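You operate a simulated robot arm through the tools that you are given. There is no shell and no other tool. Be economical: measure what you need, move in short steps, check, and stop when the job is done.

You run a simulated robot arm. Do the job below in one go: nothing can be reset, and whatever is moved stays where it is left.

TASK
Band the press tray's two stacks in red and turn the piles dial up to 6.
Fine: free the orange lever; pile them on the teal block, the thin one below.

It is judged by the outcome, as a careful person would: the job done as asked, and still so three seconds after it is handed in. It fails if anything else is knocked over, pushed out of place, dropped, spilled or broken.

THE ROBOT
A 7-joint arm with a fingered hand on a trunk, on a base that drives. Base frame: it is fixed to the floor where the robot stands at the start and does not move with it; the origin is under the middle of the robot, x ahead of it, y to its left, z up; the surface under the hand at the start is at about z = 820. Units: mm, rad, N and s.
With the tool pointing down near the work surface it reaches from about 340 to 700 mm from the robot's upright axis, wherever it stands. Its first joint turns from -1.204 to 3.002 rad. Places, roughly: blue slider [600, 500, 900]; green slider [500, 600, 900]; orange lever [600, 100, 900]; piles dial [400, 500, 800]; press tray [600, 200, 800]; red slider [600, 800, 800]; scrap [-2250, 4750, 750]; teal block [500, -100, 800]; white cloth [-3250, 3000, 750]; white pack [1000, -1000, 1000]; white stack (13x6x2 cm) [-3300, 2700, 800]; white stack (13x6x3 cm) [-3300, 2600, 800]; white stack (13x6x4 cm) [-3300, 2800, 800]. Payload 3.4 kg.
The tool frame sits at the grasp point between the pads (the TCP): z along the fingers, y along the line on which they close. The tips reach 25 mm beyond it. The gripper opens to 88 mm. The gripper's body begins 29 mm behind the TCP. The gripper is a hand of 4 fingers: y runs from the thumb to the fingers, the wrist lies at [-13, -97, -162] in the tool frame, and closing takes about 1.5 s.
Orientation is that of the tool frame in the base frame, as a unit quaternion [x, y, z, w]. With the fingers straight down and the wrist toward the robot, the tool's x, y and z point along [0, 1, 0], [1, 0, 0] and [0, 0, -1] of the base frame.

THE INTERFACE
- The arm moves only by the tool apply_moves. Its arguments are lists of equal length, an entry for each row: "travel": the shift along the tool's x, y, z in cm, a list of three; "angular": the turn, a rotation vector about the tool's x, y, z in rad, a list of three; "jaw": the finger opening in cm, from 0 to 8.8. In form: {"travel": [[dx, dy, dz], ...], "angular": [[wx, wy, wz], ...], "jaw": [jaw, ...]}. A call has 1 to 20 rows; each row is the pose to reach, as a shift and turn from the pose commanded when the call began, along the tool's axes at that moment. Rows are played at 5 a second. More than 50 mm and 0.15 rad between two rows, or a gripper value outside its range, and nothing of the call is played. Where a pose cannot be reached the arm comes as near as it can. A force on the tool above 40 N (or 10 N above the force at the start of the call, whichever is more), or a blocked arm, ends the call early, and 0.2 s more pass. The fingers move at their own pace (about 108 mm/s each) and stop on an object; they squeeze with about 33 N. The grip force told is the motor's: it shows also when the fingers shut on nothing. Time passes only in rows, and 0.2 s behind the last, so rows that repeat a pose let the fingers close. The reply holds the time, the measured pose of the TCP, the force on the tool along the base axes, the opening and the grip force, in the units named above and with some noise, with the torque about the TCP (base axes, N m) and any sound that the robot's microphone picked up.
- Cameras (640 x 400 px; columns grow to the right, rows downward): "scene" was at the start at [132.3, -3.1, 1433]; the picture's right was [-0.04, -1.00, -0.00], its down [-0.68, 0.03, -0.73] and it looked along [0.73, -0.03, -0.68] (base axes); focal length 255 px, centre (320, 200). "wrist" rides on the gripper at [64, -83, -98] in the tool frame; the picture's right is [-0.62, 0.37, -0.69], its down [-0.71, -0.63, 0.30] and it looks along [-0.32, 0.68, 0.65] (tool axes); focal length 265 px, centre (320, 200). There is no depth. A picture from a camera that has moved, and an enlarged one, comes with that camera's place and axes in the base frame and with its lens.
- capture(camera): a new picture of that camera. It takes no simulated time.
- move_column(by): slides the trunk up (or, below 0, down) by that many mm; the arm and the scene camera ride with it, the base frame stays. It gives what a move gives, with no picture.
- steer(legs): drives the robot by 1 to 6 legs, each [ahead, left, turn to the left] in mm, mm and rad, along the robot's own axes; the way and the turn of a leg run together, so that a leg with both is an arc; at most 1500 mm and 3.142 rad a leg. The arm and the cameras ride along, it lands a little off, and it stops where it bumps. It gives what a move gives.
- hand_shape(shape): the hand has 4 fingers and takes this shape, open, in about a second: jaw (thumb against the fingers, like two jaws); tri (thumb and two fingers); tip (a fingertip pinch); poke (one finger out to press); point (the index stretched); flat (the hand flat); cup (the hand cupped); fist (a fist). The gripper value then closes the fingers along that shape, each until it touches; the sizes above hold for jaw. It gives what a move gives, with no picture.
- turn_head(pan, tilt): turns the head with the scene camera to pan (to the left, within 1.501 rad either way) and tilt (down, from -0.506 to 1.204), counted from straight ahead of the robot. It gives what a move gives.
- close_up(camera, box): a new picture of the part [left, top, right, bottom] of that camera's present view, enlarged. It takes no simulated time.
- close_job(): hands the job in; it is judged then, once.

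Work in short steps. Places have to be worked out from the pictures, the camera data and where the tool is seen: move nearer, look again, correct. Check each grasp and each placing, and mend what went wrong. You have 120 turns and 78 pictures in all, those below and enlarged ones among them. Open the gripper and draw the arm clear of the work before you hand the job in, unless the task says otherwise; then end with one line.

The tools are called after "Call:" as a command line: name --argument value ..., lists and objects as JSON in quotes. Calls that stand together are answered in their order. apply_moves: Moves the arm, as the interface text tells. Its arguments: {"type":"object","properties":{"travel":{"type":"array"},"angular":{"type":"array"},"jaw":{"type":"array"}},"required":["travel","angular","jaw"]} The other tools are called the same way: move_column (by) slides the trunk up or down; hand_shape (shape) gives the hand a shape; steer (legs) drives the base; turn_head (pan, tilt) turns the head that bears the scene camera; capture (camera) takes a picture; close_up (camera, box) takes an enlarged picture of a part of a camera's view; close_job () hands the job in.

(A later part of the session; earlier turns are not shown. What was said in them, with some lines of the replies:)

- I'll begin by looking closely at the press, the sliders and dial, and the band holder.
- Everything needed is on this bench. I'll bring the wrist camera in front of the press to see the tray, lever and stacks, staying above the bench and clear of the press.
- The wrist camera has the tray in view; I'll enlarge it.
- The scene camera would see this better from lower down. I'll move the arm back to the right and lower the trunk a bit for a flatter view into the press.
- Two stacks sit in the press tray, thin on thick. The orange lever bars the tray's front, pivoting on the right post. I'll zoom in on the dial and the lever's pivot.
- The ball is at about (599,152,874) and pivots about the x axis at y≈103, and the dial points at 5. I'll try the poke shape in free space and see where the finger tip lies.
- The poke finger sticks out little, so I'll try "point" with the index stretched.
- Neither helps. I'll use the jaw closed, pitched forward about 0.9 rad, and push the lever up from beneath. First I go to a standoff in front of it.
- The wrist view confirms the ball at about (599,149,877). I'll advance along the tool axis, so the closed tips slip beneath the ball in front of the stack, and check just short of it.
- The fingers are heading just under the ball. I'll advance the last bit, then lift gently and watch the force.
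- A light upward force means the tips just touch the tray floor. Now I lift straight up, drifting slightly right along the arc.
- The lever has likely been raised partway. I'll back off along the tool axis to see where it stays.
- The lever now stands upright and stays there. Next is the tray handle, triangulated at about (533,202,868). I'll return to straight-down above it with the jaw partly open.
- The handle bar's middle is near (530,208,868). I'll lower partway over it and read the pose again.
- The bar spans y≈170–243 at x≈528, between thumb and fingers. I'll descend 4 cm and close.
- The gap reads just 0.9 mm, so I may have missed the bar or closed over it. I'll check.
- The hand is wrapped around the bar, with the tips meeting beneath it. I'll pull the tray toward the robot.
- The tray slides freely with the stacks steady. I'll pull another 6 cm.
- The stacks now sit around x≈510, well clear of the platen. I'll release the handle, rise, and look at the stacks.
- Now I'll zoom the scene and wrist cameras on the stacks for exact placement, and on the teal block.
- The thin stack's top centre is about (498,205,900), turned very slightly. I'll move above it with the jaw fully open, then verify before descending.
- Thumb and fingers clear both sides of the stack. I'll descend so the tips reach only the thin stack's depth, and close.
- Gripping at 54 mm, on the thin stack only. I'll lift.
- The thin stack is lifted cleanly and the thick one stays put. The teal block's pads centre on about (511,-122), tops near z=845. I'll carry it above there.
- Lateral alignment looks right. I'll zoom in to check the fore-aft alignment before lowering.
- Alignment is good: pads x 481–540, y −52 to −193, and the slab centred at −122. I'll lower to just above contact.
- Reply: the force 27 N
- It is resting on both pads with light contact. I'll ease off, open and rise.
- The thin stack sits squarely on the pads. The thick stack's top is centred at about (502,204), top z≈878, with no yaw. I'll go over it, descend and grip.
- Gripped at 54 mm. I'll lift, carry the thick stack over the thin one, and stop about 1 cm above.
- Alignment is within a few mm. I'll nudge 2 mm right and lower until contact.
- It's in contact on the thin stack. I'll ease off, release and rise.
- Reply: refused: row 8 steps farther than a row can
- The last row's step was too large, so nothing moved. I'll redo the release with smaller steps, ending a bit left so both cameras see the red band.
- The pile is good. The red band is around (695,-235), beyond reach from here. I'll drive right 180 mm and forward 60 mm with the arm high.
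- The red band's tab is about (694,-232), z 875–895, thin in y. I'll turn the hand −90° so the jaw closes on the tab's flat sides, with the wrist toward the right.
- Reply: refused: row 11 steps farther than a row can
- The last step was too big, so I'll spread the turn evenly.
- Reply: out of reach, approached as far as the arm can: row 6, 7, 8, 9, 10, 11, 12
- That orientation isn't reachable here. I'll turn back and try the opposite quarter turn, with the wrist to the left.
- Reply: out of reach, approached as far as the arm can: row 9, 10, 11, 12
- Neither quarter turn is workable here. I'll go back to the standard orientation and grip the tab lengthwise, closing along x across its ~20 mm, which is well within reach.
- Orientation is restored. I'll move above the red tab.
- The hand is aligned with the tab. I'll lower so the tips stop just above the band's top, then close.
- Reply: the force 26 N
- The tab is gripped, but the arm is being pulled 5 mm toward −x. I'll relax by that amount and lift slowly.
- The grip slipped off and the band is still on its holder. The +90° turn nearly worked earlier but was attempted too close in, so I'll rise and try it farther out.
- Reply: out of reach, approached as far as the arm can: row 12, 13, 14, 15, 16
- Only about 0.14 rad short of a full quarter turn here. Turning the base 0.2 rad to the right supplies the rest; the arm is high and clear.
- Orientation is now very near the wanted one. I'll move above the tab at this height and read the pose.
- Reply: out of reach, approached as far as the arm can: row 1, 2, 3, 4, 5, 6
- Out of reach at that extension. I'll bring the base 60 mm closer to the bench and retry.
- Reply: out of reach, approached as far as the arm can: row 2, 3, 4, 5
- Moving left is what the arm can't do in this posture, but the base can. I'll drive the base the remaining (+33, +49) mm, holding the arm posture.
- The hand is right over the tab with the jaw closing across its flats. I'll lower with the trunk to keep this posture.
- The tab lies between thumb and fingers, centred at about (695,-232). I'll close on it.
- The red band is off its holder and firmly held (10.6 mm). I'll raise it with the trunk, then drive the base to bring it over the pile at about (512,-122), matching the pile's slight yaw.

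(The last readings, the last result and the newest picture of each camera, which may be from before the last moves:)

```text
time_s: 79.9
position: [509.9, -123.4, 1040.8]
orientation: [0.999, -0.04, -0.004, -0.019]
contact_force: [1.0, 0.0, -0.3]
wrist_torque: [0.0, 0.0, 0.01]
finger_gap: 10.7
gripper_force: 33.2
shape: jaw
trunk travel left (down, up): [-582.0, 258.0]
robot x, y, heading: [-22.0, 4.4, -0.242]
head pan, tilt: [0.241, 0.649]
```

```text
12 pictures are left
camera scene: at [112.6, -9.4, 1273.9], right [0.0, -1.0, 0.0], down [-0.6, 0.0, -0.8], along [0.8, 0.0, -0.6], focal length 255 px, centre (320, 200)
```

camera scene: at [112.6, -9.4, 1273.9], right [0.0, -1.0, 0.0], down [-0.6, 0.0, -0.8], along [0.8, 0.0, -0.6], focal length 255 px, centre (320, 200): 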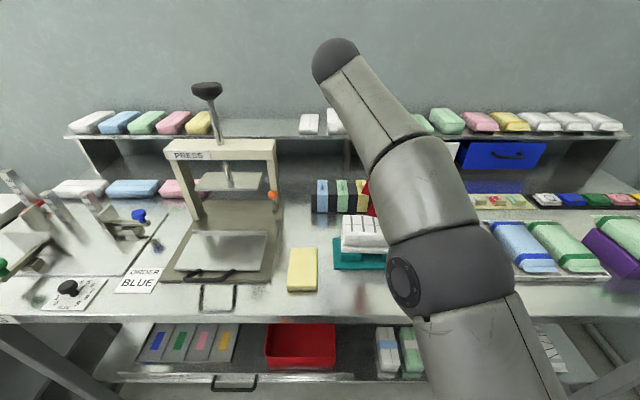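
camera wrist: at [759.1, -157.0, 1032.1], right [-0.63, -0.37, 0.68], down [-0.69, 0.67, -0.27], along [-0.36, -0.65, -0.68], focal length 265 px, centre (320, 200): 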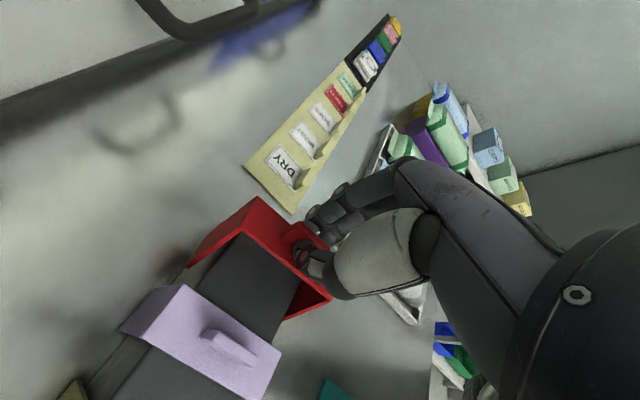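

It landed within a couple of mm. I'll lower 38 mm so the band's legs hang just above the pile, then check alignment with the wrist camera.

Call:
move_column --by -38

Call:
capture --camera "wrist"

Call:
close_up --camera "scene" --box '[320, 170, 420, 280]'

```text
time_s: 80.7
position: [509.5, -122.7, 1003.0]
orientation: [0.999, -0.041, -0.004, -0.019]
contact_force: [0.0, -0.9, -0.3]
wrist_torque: [0.01, 0.03, 0.03]
finger_gap: 10.6
gripper_force: 33.3
shape: jaw
trunk travel left (down, up): [-544.0, 296.0]
robot x, y, heading: [-23.3, 1.1, -0.238]
head pan, tilt: [0.241, 0.649]
```

```text
11 pictures are left
camera wrist: at [580.3, -48.3, 1104.5], right [-0.64, -0.34, 0.68], down [-0.66, 0.7, -0.27], along [-0.38, -0.63, -0.68], focal length 265 px, centre (320, 200)
```

wrist: 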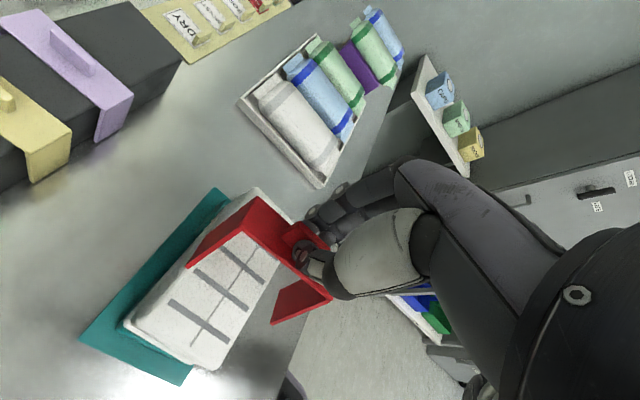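

```text
3.64 times, centred on (370, 225) of scene
camera zoom: at [112.4, -9.3, 1235.8], right [0.0, -1.0, 0.0], down [-0.6, 0.0, -0.8], along [0.8, 0.0, -0.6], focal length 929 px, centre (138, 109)
```

zoom: 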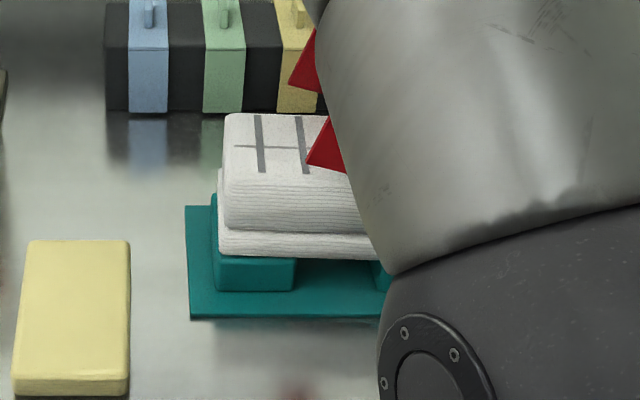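

The legs straddle the pile fore and aft, but the band hangs tilted about 15° around x. I'll tilt the hand −0.22 rad to square it.

Call:
apply_moves --travel '[[0, 0, 0], [0, 0, 0], [0, 0, 0]]' --angular '[[-0.11, 0, 0], [-0.22, 0, 0], [-0.22, 0, 0]]' --jaw '[0, 0, 0]'

Call:
close_up --camera "scene" --box '[320, 170, 420, 280]'

```text
time_s: 81.5
position: [507.8, -140.9, 993.7]
orientation: [0.995, -0.051, -0.017, 0.084]
contact_force: [-0.8, 0.0, -0.6]
wrist_torque: [-0.03, -0.01, -0.02]
finger_gap: 10.8
gripper_force: 32.7
shape: jaw
out of reach, approached as far as the arm can: row 2, 3
trunk travel left (down, up): [-544.0, 296.0]
robot x, y, heading: [-22.7, 2.2, -0.233]
head pan, tilt: [0.241, 0.649]
```

```text
3.64 times, centred on (370, 225) of scene
camera zoom: at [112.6, -9.3, 1235.9], right [0.0, -1.0, 0.0], down [-0.6, 0.0, -0.8], along [0.8, 0.0, -0.6], focal length 929 px, centre (138, 109)
```

zoom: 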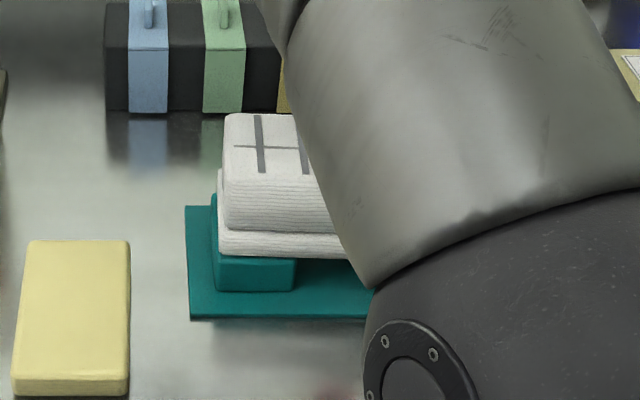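

The band is now nearly level, with the TCP shifted 17 mm right and 9 mm down. I'll raise slightly, shift the base left to recentre, and look again.

Call:
move_column --by 12

Call:
steer --legs '[[-2, 17, 0]]'

Call:
close_up --camera "wrist" --box '[60, 150, 380, 390]'

```text
time_s: 82.1
position: [507.9, -140.3, 1008.0]
orientation: [0.995, -0.051, -0.014, 0.081]
contact_force: [0.1, -0.1, 0.2]
wrist_torque: [0.0, -0.03, 0.01]
finger_gap: 10.4
gripper_force: 32.3
shape: jaw
trunk travel left (down, up): [-556.0, 284.0]
robot x, y, heading: [-25.6, 2.8, -0.236]
head pan, tilt: [0.241, 0.649]
```

```text
time_s: 82.9
position: [508.7, -121.3, 1011.8]
orientation: [0.996, -0.05, -0.011, 0.079]
contact_force: [1.2, 0.6, -0.3]
wrist_torque: [-0.01, -0.02, -0.03]
finger_gap: 10.9
gripper_force: 32.5
shape: jaw
trunk travel left (down, up): [-556.0, 284.0]
robot x, y, heading: [-19.4, 20.4, -0.237]
head pan, tilt: [0.241, 0.649]
```

```text
1.67 times, centred on (220, 270) of wrist
camera zoom: at [584.3, -30.2, 1094.2], right [-0.63, -0.19, 0.75], down [-0.66, 0.64, -0.39], along [-0.41, -0.74, -0.53], focal length 442 px, centre (487, 83)
```

zoom: 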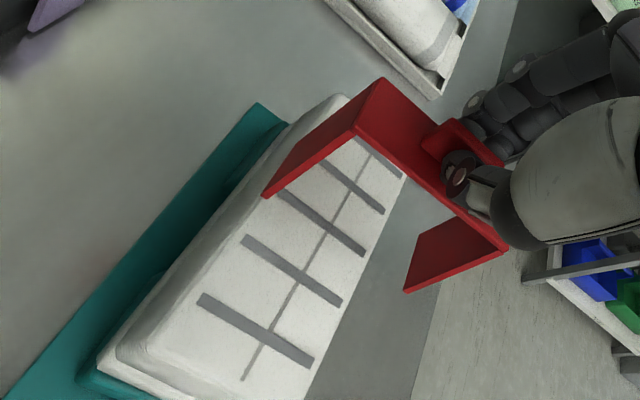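

The legs straddle the pile and the band is level. I'll lower 16 mm more for a closer relative check at the pile's top edges.

Call:
move_column --by -16

Call:
close_up --camera "wrist" --box '[120, 150, 380, 345]'

```text
time_s: 83.5
position: [508.8, -125.9, 994.6]
orientation: [0.996, -0.054, -0.012, 0.076]
contact_force: [-0.9, -0.5, 0.0]
wrist_torque: [-0.03, -0.02, 0.02]
finger_gap: 10.7
gripper_force: 33.4
shape: jaw
trunk travel left (down, up): [-540.0, 300.0]
robot x, y, heading: [-21.5, 20.3, -0.235]
head pan, tilt: [0.241, 0.649]
```

```text
2.05 times, centred on (250, 248) of wrist
camera zoom: at [584.8, -35.5, 1078.6], right [-0.63, -0.19, 0.75], down [-0.65, 0.65, -0.39], along [-0.41, -0.74, -0.54], focal length 544 px, centre (464, 103)
```

zoom: 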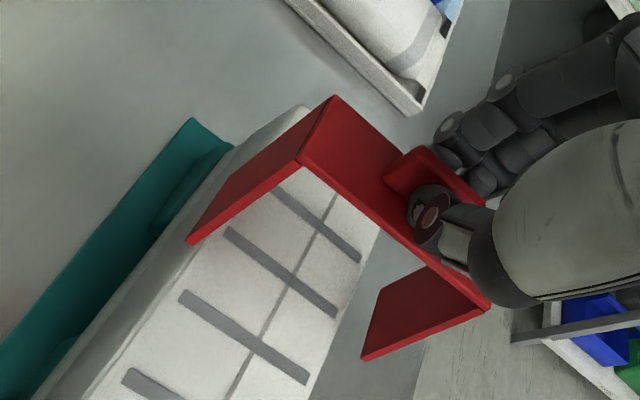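

With ~72 mm band depth over a 60 mm pile, the legs clear the pile's front and back faces by several mm. I'll lower 28 mm and check for contact force.

Call:
move_column --by -28

Call:
capture --camera "wrist"

```text
time_s: 84.2
position: [509.2, -126.1, 967.2]
orientation: [0.996, -0.053, -0.011, 0.076]
contact_force: [0.5, 0.0, 0.3]
wrist_torque: [-0.02, 0.0, 0.02]
finger_gap: 10.5
gripper_force: 33.3
shape: jaw
trunk travel left (down, up): [-512.0, 328.0]
robot x, y, heading: [-18.5, 20.5, -0.237]
head pan, tilt: [0.241, 0.649]
```

```text
6 pictures are left
camera wrist: at [584.6, -35.4, 1051.5], right [-0.63, -0.19, 0.75], down [-0.65, 0.65, -0.39], along [-0.41, -0.73, -0.54], focal length 265 px, centre (320, 200)
```

wrist: 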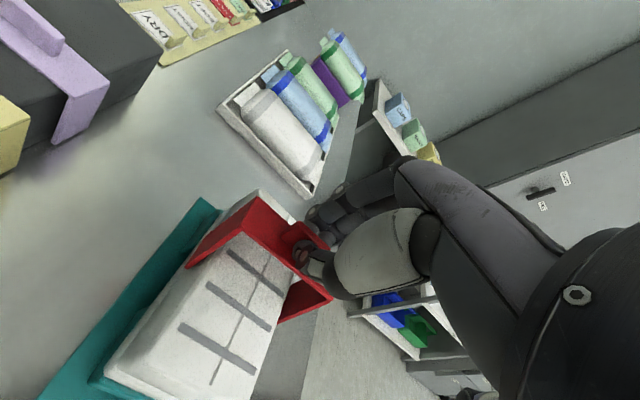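

The band is threading over the pile without force. I'll continue down 24 mm.

Call:
move_column --by -24

```text
time_s: 84.9
position: [509.8, -125.8, 944.0]
orientation: [0.996, -0.053, -0.011, 0.076]
contact_force: [0.4, 0.3, -0.4]
wrist_torque: [0.0, 0.0, -0.03]
finger_gap: 10.8
gripper_force: 32.8
shape: jaw
trunk travel left (down, up): [-488.0, 352.0]
robot x, y, heading: [-19.6, 20.0, -0.241]
head pan, tilt: [0.241, 0.649]
```

Still no contact; I'll go on in small steps.

Call:
move_column --by -5

Call:
move_column --by -4

```text
time_s: 85.5
position: [509.4, -126.0, 938.2]
orientation: [0.996, -0.053, -0.011, 0.077]
contact_force: [-0.2, 0.1, 0.7]
wrist_torque: [-0.05, -0.05, 0.01]
finger_gap: 11.0
gripper_force: 32.6
shape: jaw
trunk travel left (down, up): [-483.0, 357.0]
robot x, y, heading: [-19.7, 17.7, -0.236]
head pan, tilt: [0.241, 0.649]
```

```text
time_s: 86.0
position: [507.8, -125.5, 937.5]
orientation: [0.996, -0.054, -0.008, 0.077]
contact_force: [4.0, 1.0, 17.1]
wrist_torque: [-0.27, -0.19, 0.03]
finger_gap: 11.0
gripper_force: 32.9
shape: jaw
trunk travel left (down, up): [-479.0, 361.0]
robot x, y, heading: [-18.6, 13.9, -0.239]
head pan, tilt: [0.241, 0.649]
```

Contact occurs right where the band's top should meet the pile. I'll ease the load and open the fingers.

Call:
move_column --by 3

Call:
apply_moves --travel '[[0, 0, 0], [0, 0, 0], [0, 0, 0], [0, 0, 0]]' --angular '[[0, 0, 0], [0, 0, 0], [0, 0, 0], [0, 0, 0]]' --jaw '[2, 4, 4, 4]'

Call:
move_column --by 110

Call:
close_up --camera "wrist" --box '[100, 160, 400, 400]'

```text
time_s: 86.5
position: [508.8, -125.6, 938.5]
orientation: [0.996, -0.053, -0.011, 0.075]
contact_force: [0.4, -0.8, 4.7]
wrist_torque: [-0.15, -0.04, 0.01]
finger_gap: 11.0
gripper_force: 33.2
shape: jaw
trunk travel left (down, up): [-482.0, 358.0]
robot x, y, heading: [-20.4, 20.0, -0.237]
head pan, tilt: [0.241, 0.649]
```

```text
time_s: 87.5
position: [509.1, -126.5, 938.0]
orientation: [0.996, -0.054, -0.011, 0.076]
contact_force: [-0.2, -3.2, 12.3]
wrist_torque: [0.04, -0.07, -0.04]
finger_gap: 35.9
gripper_force: 0.0
shape: jaw
trunk travel left (down, up): [-482.0, 358.0]
robot x, y, heading: [-20.4, 17.8, -0.241]
head pan, tilt: [0.241, 0.649]
```

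```text
time_s: 88.9
position: [510.8, -126.4, 1045.4]
orientation: [0.996, -0.054, -0.012, 0.076]
contact_force: [-0.1, -0.7, 0.0]
wrist_torque: [-0.01, 0.02, -0.04]
finger_gap: 39.5
gripper_force: 0.1
shape: jaw
trunk travel left (down, up): [-592.0, 248.0]
robot x, y, heading: [-21.5, 21.2, -0.233]
head pan, tilt: [0.241, 0.649]
```

```text
1.67 times, centred on (250, 280) of wrist
camera zoom: at [585.0, -35.5, 1131.0], right [-0.63, -0.19, 0.75], down [-0.65, 0.65, -0.39], along [-0.41, -0.73, -0.54], focal length 442 px, centre (437, 67)
```

zoom: 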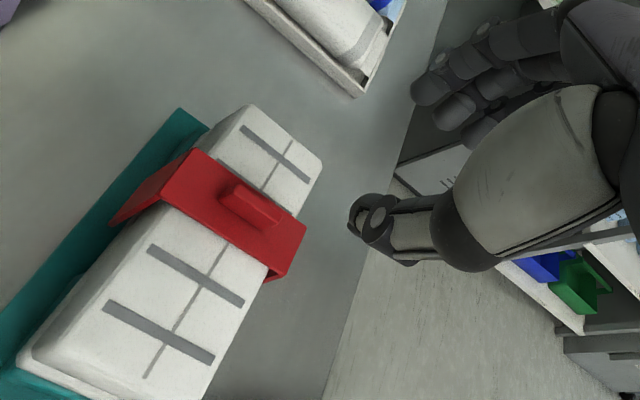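

The red band is seated around the pile and the hand is clear of it. For the dial, I'll return the hand to its standard attitude: first undo the tilt, then the yaw.

Call:
apply_moves --travel '[[0, 0, -1], [0, 0, -2], [0, 0, -2]]' --angular '[[0.08, 0, 0], [0.152, 0, 0], [0.152, 0, 0]]' --jaw '[4, 5, 5]'

Call:
apply_moves --travel '[[0, 0, 0], [0, 0, 0], [0, 0, 0], [0, 0, 0], [0, 0, 0], [0, 0, 0], [0, 0, 0], [0, 0, 0], [0, 0, 0], [0, 0, 0], [0, 0, 0]]' --angular '[[0, 0, -0.14], [0, 0, -0.28], [0, 0, -0.42], [0, 0, -0.56], [0, 0, -0.7], [0, 0, -0.84], [0, 0, -0.98], [0, 0, -1.12], [0, 0, -1.26], [0, 0, -1.4], [0, 0, -1.442]]' --jaw '[5, 5, 5, 5, 5, 5, 5, 5, 5, 5, 5]'

```text
time_s: 89.7
position: [506.6, -134.2, 1067.1]
orientation: [0.998, -0.06, -0.005, -0.009]
contact_force: [-0.3, -0.6, -0.2]
wrist_torque: [-0.05, 0.01, -0.02]
finger_gap: 49.7
gripper_force: 0.1
shape: jaw
out of reach, approached as far as the arm can: row 2, 3
trunk travel left (down, up): [-592.0, 248.0]
robot x, y, heading: [-21.3, 16.3, -0.24]
head pan, tilt: [0.241, 0.649]
```

```text
time_s: 92.1
position: [506.1, -120.7, 1064.0]
orientation: [0.783, 0.621, -0.007, -0.003]
contact_force: [0.3, 0.3, -0.5]
wrist_torque: [-0.01, -0.01, -0.01]
finger_gap: 49.4
gripper_force: 0.1
shape: jaw
trunk travel left (down, up): [-592.0, 248.0]
robot x, y, heading: [-23.9, 19.4, -0.235]
head pan, tilt: [0.241, 0.649]
```

Attitude restored. I'll draw the arm in, then square up the base and drive left toward the dial.

Call:
apply_moves --travel '[[0, -4, 0], [0, -8, 0], [0, -12, 0], [0, -12, 0]]' --angular '[[0, 0, 0], [0, 0, 0], [0, 0, 0], [0, 0, 0]]' --jaw '[6, 6, 6, 6]'

Call:
steer --legs '[[0, 0, 0.237], [0, 300, 0]]'

Call:
turn_head --pan 0.35 --tilt 0.9

Call:
capture --camera "scene"

```text
time_s: 93.1
position: [388.9, -93.6, 1066.8]
orientation: [0.784, 0.621, -0.008, -0.003]
contact_force: [0.2, -0.2, 0.0]
wrist_torque: [0.0, 0.03, -0.06]
finger_gap: 59.7
gripper_force: 0.0
shape: jaw
trunk travel left (down, up): [-592.0, 248.0]
robot x, y, heading: [-20.3, 18.3, -0.241]
head pan, tilt: [0.241, 0.649]
```

```text
time_s: 96.0
position: [404.4, 305.0, 1066.3]
orientation: [0.706, 0.708, -0.008, -0.001]
contact_force: [0.0, 0.0, 0.3]
wrist_torque: [0.0, -0.01, -0.03]
finger_gap: 59.9
gripper_force: 0.0
shape: jaw
trunk travel left (down, up): [-592.0, 248.0]
robot x, y, heading: [-22.3, 319.3, -0.003]
head pan, tilt: [0.241, 0.649]
```

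```text
time_s: 96.8
position: [403.9, 305.0, 1065.5]
orientation: [0.705, 0.709, -0.008, -0.001]
contact_force: [0.2, -0.1, 0.9]
wrist_torque: [0.0, 0.0, 0.02]
finger_gap: 59.5
gripper_force: 0.1
shape: jaw
trunk travel left (down, up): [-592.0, 248.0]
robot x, y, heading: [-23.8, 319.7, -0.003]
head pan, tilt: [0.351, 0.901]
```

```text
4 pictures are left
camera scene: at [101.0, 344.4, 1263.4], right [0.34, -0.94, 0.0], down [-0.74, -0.27, -0.62], along [0.58, 0.21, -0.78], focal length 255 px, centre (320, 200)
```

scene: 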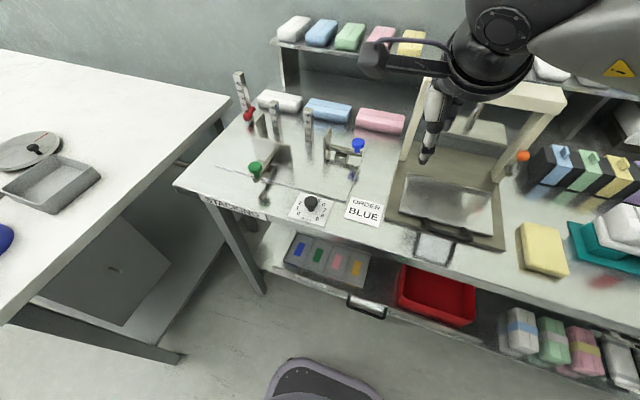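

The knob sits at about (397,470,852). I'll move over it and stop 6 cm above to confirm the pose.

Call:
apply_moves --travel '[[4, -0.2, 2], [8, -0.4, 5], [12, -0.6, 8], [16, -0.7, 10], [16.5, -0.7, 13.6], [16.5, -0.7, 13.6]]' --angular '[[0, 0, 0], [0, 0, 0], [0, 0, 0], [0, 0, 0], [0, 0, 0], [0, 0, 0]]' --jaw '[6, 6, 6, 6, 6, 6]'

Call:
close_up --camera "scene" --box '[250, 150, 370, 240]'

```text
time_s: 98.2
position: [395.8, 467.7, 927.0]
orientation: [0.706, 0.708, -0.008, -0.002]
contact_force: [-0.8, -0.4, -0.6]
wrist_torque: [0.01, -0.03, 0.0]
finger_gap: 59.7
gripper_force: 0.0
shape: jaw
trunk travel left (down, up): [-592.0, 248.0]
robot x, y, heading: [-24.3, 320.3, -0.005]
head pan, tilt: [0.351, 0.901]
```

```text
4.44 times, centred on (310, 195) of scene
camera zoom: at [100.6, 344.6, 1263.4], right [0.34, -0.94, 0.0], down [-0.74, -0.27, -0.62], along [0.58, 0.21, -0.78], focal length 1135 px, centre (364, 222)
```

zoom: 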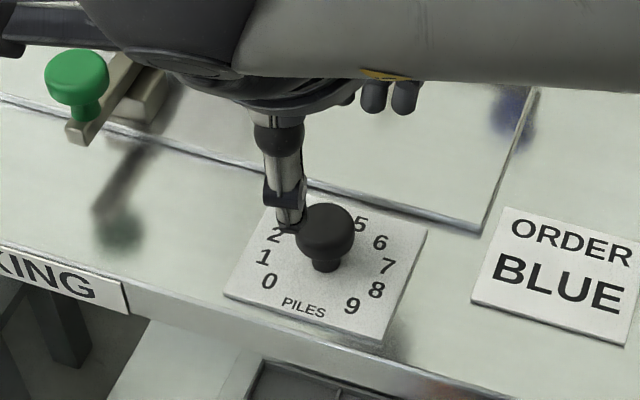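

The thumb and knob line up, with the knob at about (395,470). I'll descend and close on the knob's rim.

Call:
apply_moves --travel '[[0.2, -0.1, 3], [0.3, -0.1, 6], [0.3, -0.1, 6], [0.3, -0.1, 6], [0.3, -0.1, 6], [0.3, -0.1, 6], [0.3, -0.1, 6]]' --angular '[[0, 0, 0], [0, 0, 0], [0, 0, 0], [0, 0, 0], [0, 0, 0], [0, 0, 0], [0, 0, 0]]' --jaw '[6, 6, 6, 2, 2, 2, 2]'

```text
time_s: 99.8
position: [394.9, 470.3, 867.1]
orientation: [0.706, 0.709, -0.009, -0.003]
contact_force: [7.3, -1.7, 2.5]
wrist_torque: [-0.04, -0.18, 0.01]
finger_gap: 22.1
gripper_force: 0.0
shape: jaw
trunk travel left (down, up): [-592.0, 248.0]
robot x, y, heading: [-19.5, 318.0, -0.007]
head pan, tilt: [0.351, 0.901]
```

The gap is 22 mm with little force; I'll close fully to get a firm hold.

Call:
apply_moves --travel '[[0, 0, 0], [0, 0, 0], [0, 0, 0]]' --angular '[[0, 0, 0], [0, 0, 0], [0, 0, 0]]' --jaw '[0, 0, 0]'

```text
time_s: 100.6
position: [393.4, 470.2, 867.7]
orientation: [0.706, 0.708, -0.009, -0.003]
contact_force: [-1.0, -1.8, -1.3]
wrist_torque: [0.01, -0.05, -0.02]
finger_gap: 20.0
gripper_force: 32.9
shape: jaw
trunk travel left (down, up): [-592.0, 248.0]
robot x, y, heading: [-22.3, 317.0, -0.003]
head pan, tilt: [0.351, 0.901]
```

The knob is held. I'll turn it clockwise (seen from above) by one step, 30°.

Call:
apply_moves --travel '[[0, 0, 0], [0, 0, 0], [0, 0, 0], [0, 0, 0], [0, 0, 0], [0, 0, 0]]' --angular '[[0, 0, 0.1], [0, 0, 0.2], [0, 0, 0.3], [0, 0, 0.4], [0, 0, 0.5], [0, 0, 0.5236]]' --jaw '[0, 0, 0, 0, 0, 0]'

```text
time_s: 102.0
position: [391.5, 471.3, 867.6]
orientation: [0.865, 0.502, -0.008, -0.001]
contact_force: [-2.8, 6.9, -4.3]
wrist_torque: [0.12, 0.1, 0.03]
finger_gap: 19.3
gripper_force: 32.9
shape: jaw
trunk travel left (down, up): [-592.0, 248.0]
robot x, y, heading: [-19.8, 316.4, -0.003]
head pan, tilt: [0.351, 0.901]
```

The turn is done. I'll release, rise, and check the pointer.

Call:
apply_moves --travel '[[0, 0, 0], [0, 0, 0], [0, 0, 0], [0, 0, -3], [0, 0, -7], [0, 0, -11], [-4, 0, -14], [-8, 0, -16], [-12, 0, -16]]' --angular '[[0, 0, 0], [0, 0, 0], [0, 0, 0], [0, 0, 0], [0, 0, 0], [0, 0, 0], [0, 0, 0], [0, 0, 0], [0, 0, 0]]' --jaw '[4, 6, 6, 6, 6, 6, 6, 6, 6]'

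Call:
close_up --camera "scene" --box '[280, 170, 345, 230]'

```text
time_s: 104.0
position: [334.3, 368.0, 1032.0]
orientation: [0.865, 0.501, -0.008, 0.0]
contact_force: [-0.7, -0.7, -0.7]
wrist_torque: [-0.01, 0.03, 0.01]
finger_gap: 59.7
gripper_force: 0.0
shape: jaw
trunk travel left (down, up): [-592.0, 248.0]
robot x, y, heading: [-18.6, 319.3, -0.008]
head pan, tilt: [0.351, 0.901]
```

```text
6.67 times, centred on (312, 200) of scene
camera zoom: at [100.3, 342.9, 1263.4], right [0.34, -0.94, 0.0], down [-0.74, -0.27, -0.62], along [0.58, 0.21, -0.78], focal length 1703 px, centre (370, 200)
```

zoom: 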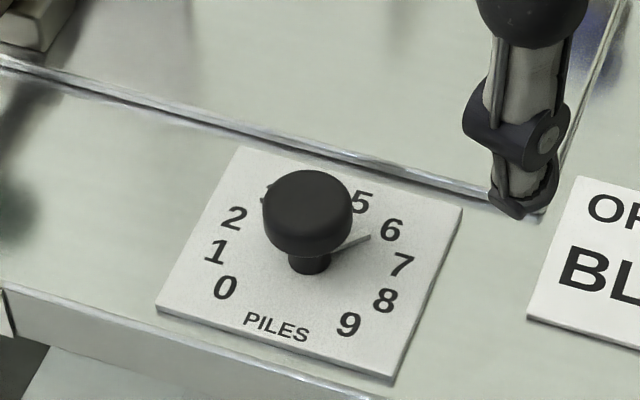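

The pointer now stands at 6. Last, I'll look at the banded pile from here to confirm it is intact.

Call:
turn_head --pan -0.8 --tilt 0.55

Call:
capture --camera "scene"

```text
time_s: 105.3
position: [335.9, 368.7, 1031.6]
orientation: [0.865, 0.501, -0.008, -0.001]
contact_force: [0.3, -0.7, 0.5]
wrist_torque: [0.03, -0.02, -0.03]
finger_gap: 60.0
gripper_force: 0.0
shape: jaw
trunk travel left (down, up): [-592.0, 248.0]
robot x, y, heading: [-15.7, 319.1, 0.0]
head pan, tilt: [-0.799, 0.55]
```

```text
1 pictures are left
camera scene: at [92.4, 254.2, 1292.6], right [-0.72, -0.7, 0.0], down [-0.36, 0.38, -0.85], along [0.59, -0.61, -0.52], focal length 255 px, centre (320, 200)
```

scene: 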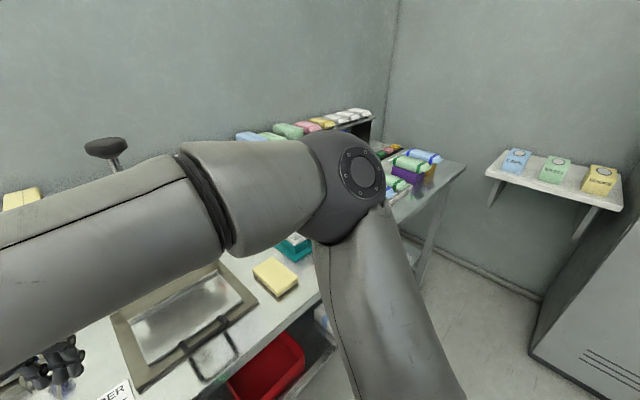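

The arm hides the pile. I'll turn the hand a little further so the wrist camera looks that way, and use the last picture on it.

Call:
apply_moves --travel '[[0, 0, 0], [0, 0, 0], [0, 0, 0], [0, 0, 0], [0, 0, 0]]' --angular '[[0, 0, 0.14], [0, 0, 0.28], [0, 0, 0.42], [0, 0, 0.55], [0, 0, 0.55]]' --jaw '[6, 6, 6, 6, 6]'

Call:
close_up --camera "wrist" --box '[280, 40, 480, 190]'

```text
time_s: 106.5
position: [335.6, 368.9, 1028.9]
orientation: [0.969, 0.247, -0.007, 0.002]
contact_force: [-0.6, 0.3, 0.3]
wrist_torque: [0.03, 0.02, -0.02]
finger_gap: 59.7
gripper_force: 0.1
shape: jaw
trunk travel left (down, up): [-592.0, 248.0]
robot x, y, heading: [-19.2, 315.3, -0.0]
head pan, tilt: [-0.799, 0.55]
```

```text
2.67 times, centred on (380, 115) of wrist
camera zoom: at [352.9, 473.6, 1128.3], right [-0.36, -0.61, 0.7], down [-0.93, 0.21, -0.29], along [0.03, -0.76, -0.65], focal length 708 px, centre (160, 427)
```

zoom: 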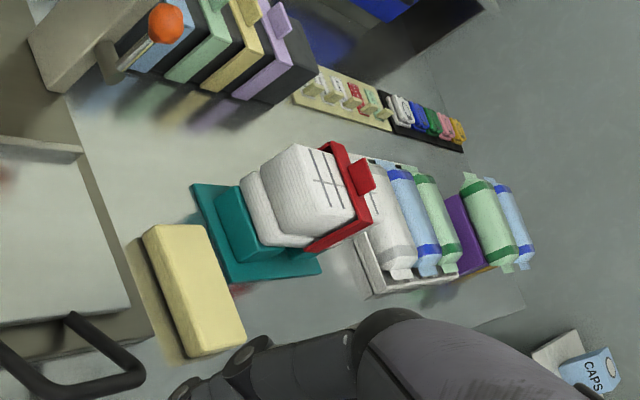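

The pile stands on the teal block, thin stack below and red band flat over it. The orange lever is up, the dial is at 6, and the arm is clear with the hand open. I'm handing in.

Call:
close_job

```text
The job is handed in.
```

The orange lever is free and both stacks are on the teal block, thin one below, banded in red about 1 cm right of centre; the piles dial is at 6, and the press tray is still pulled out.
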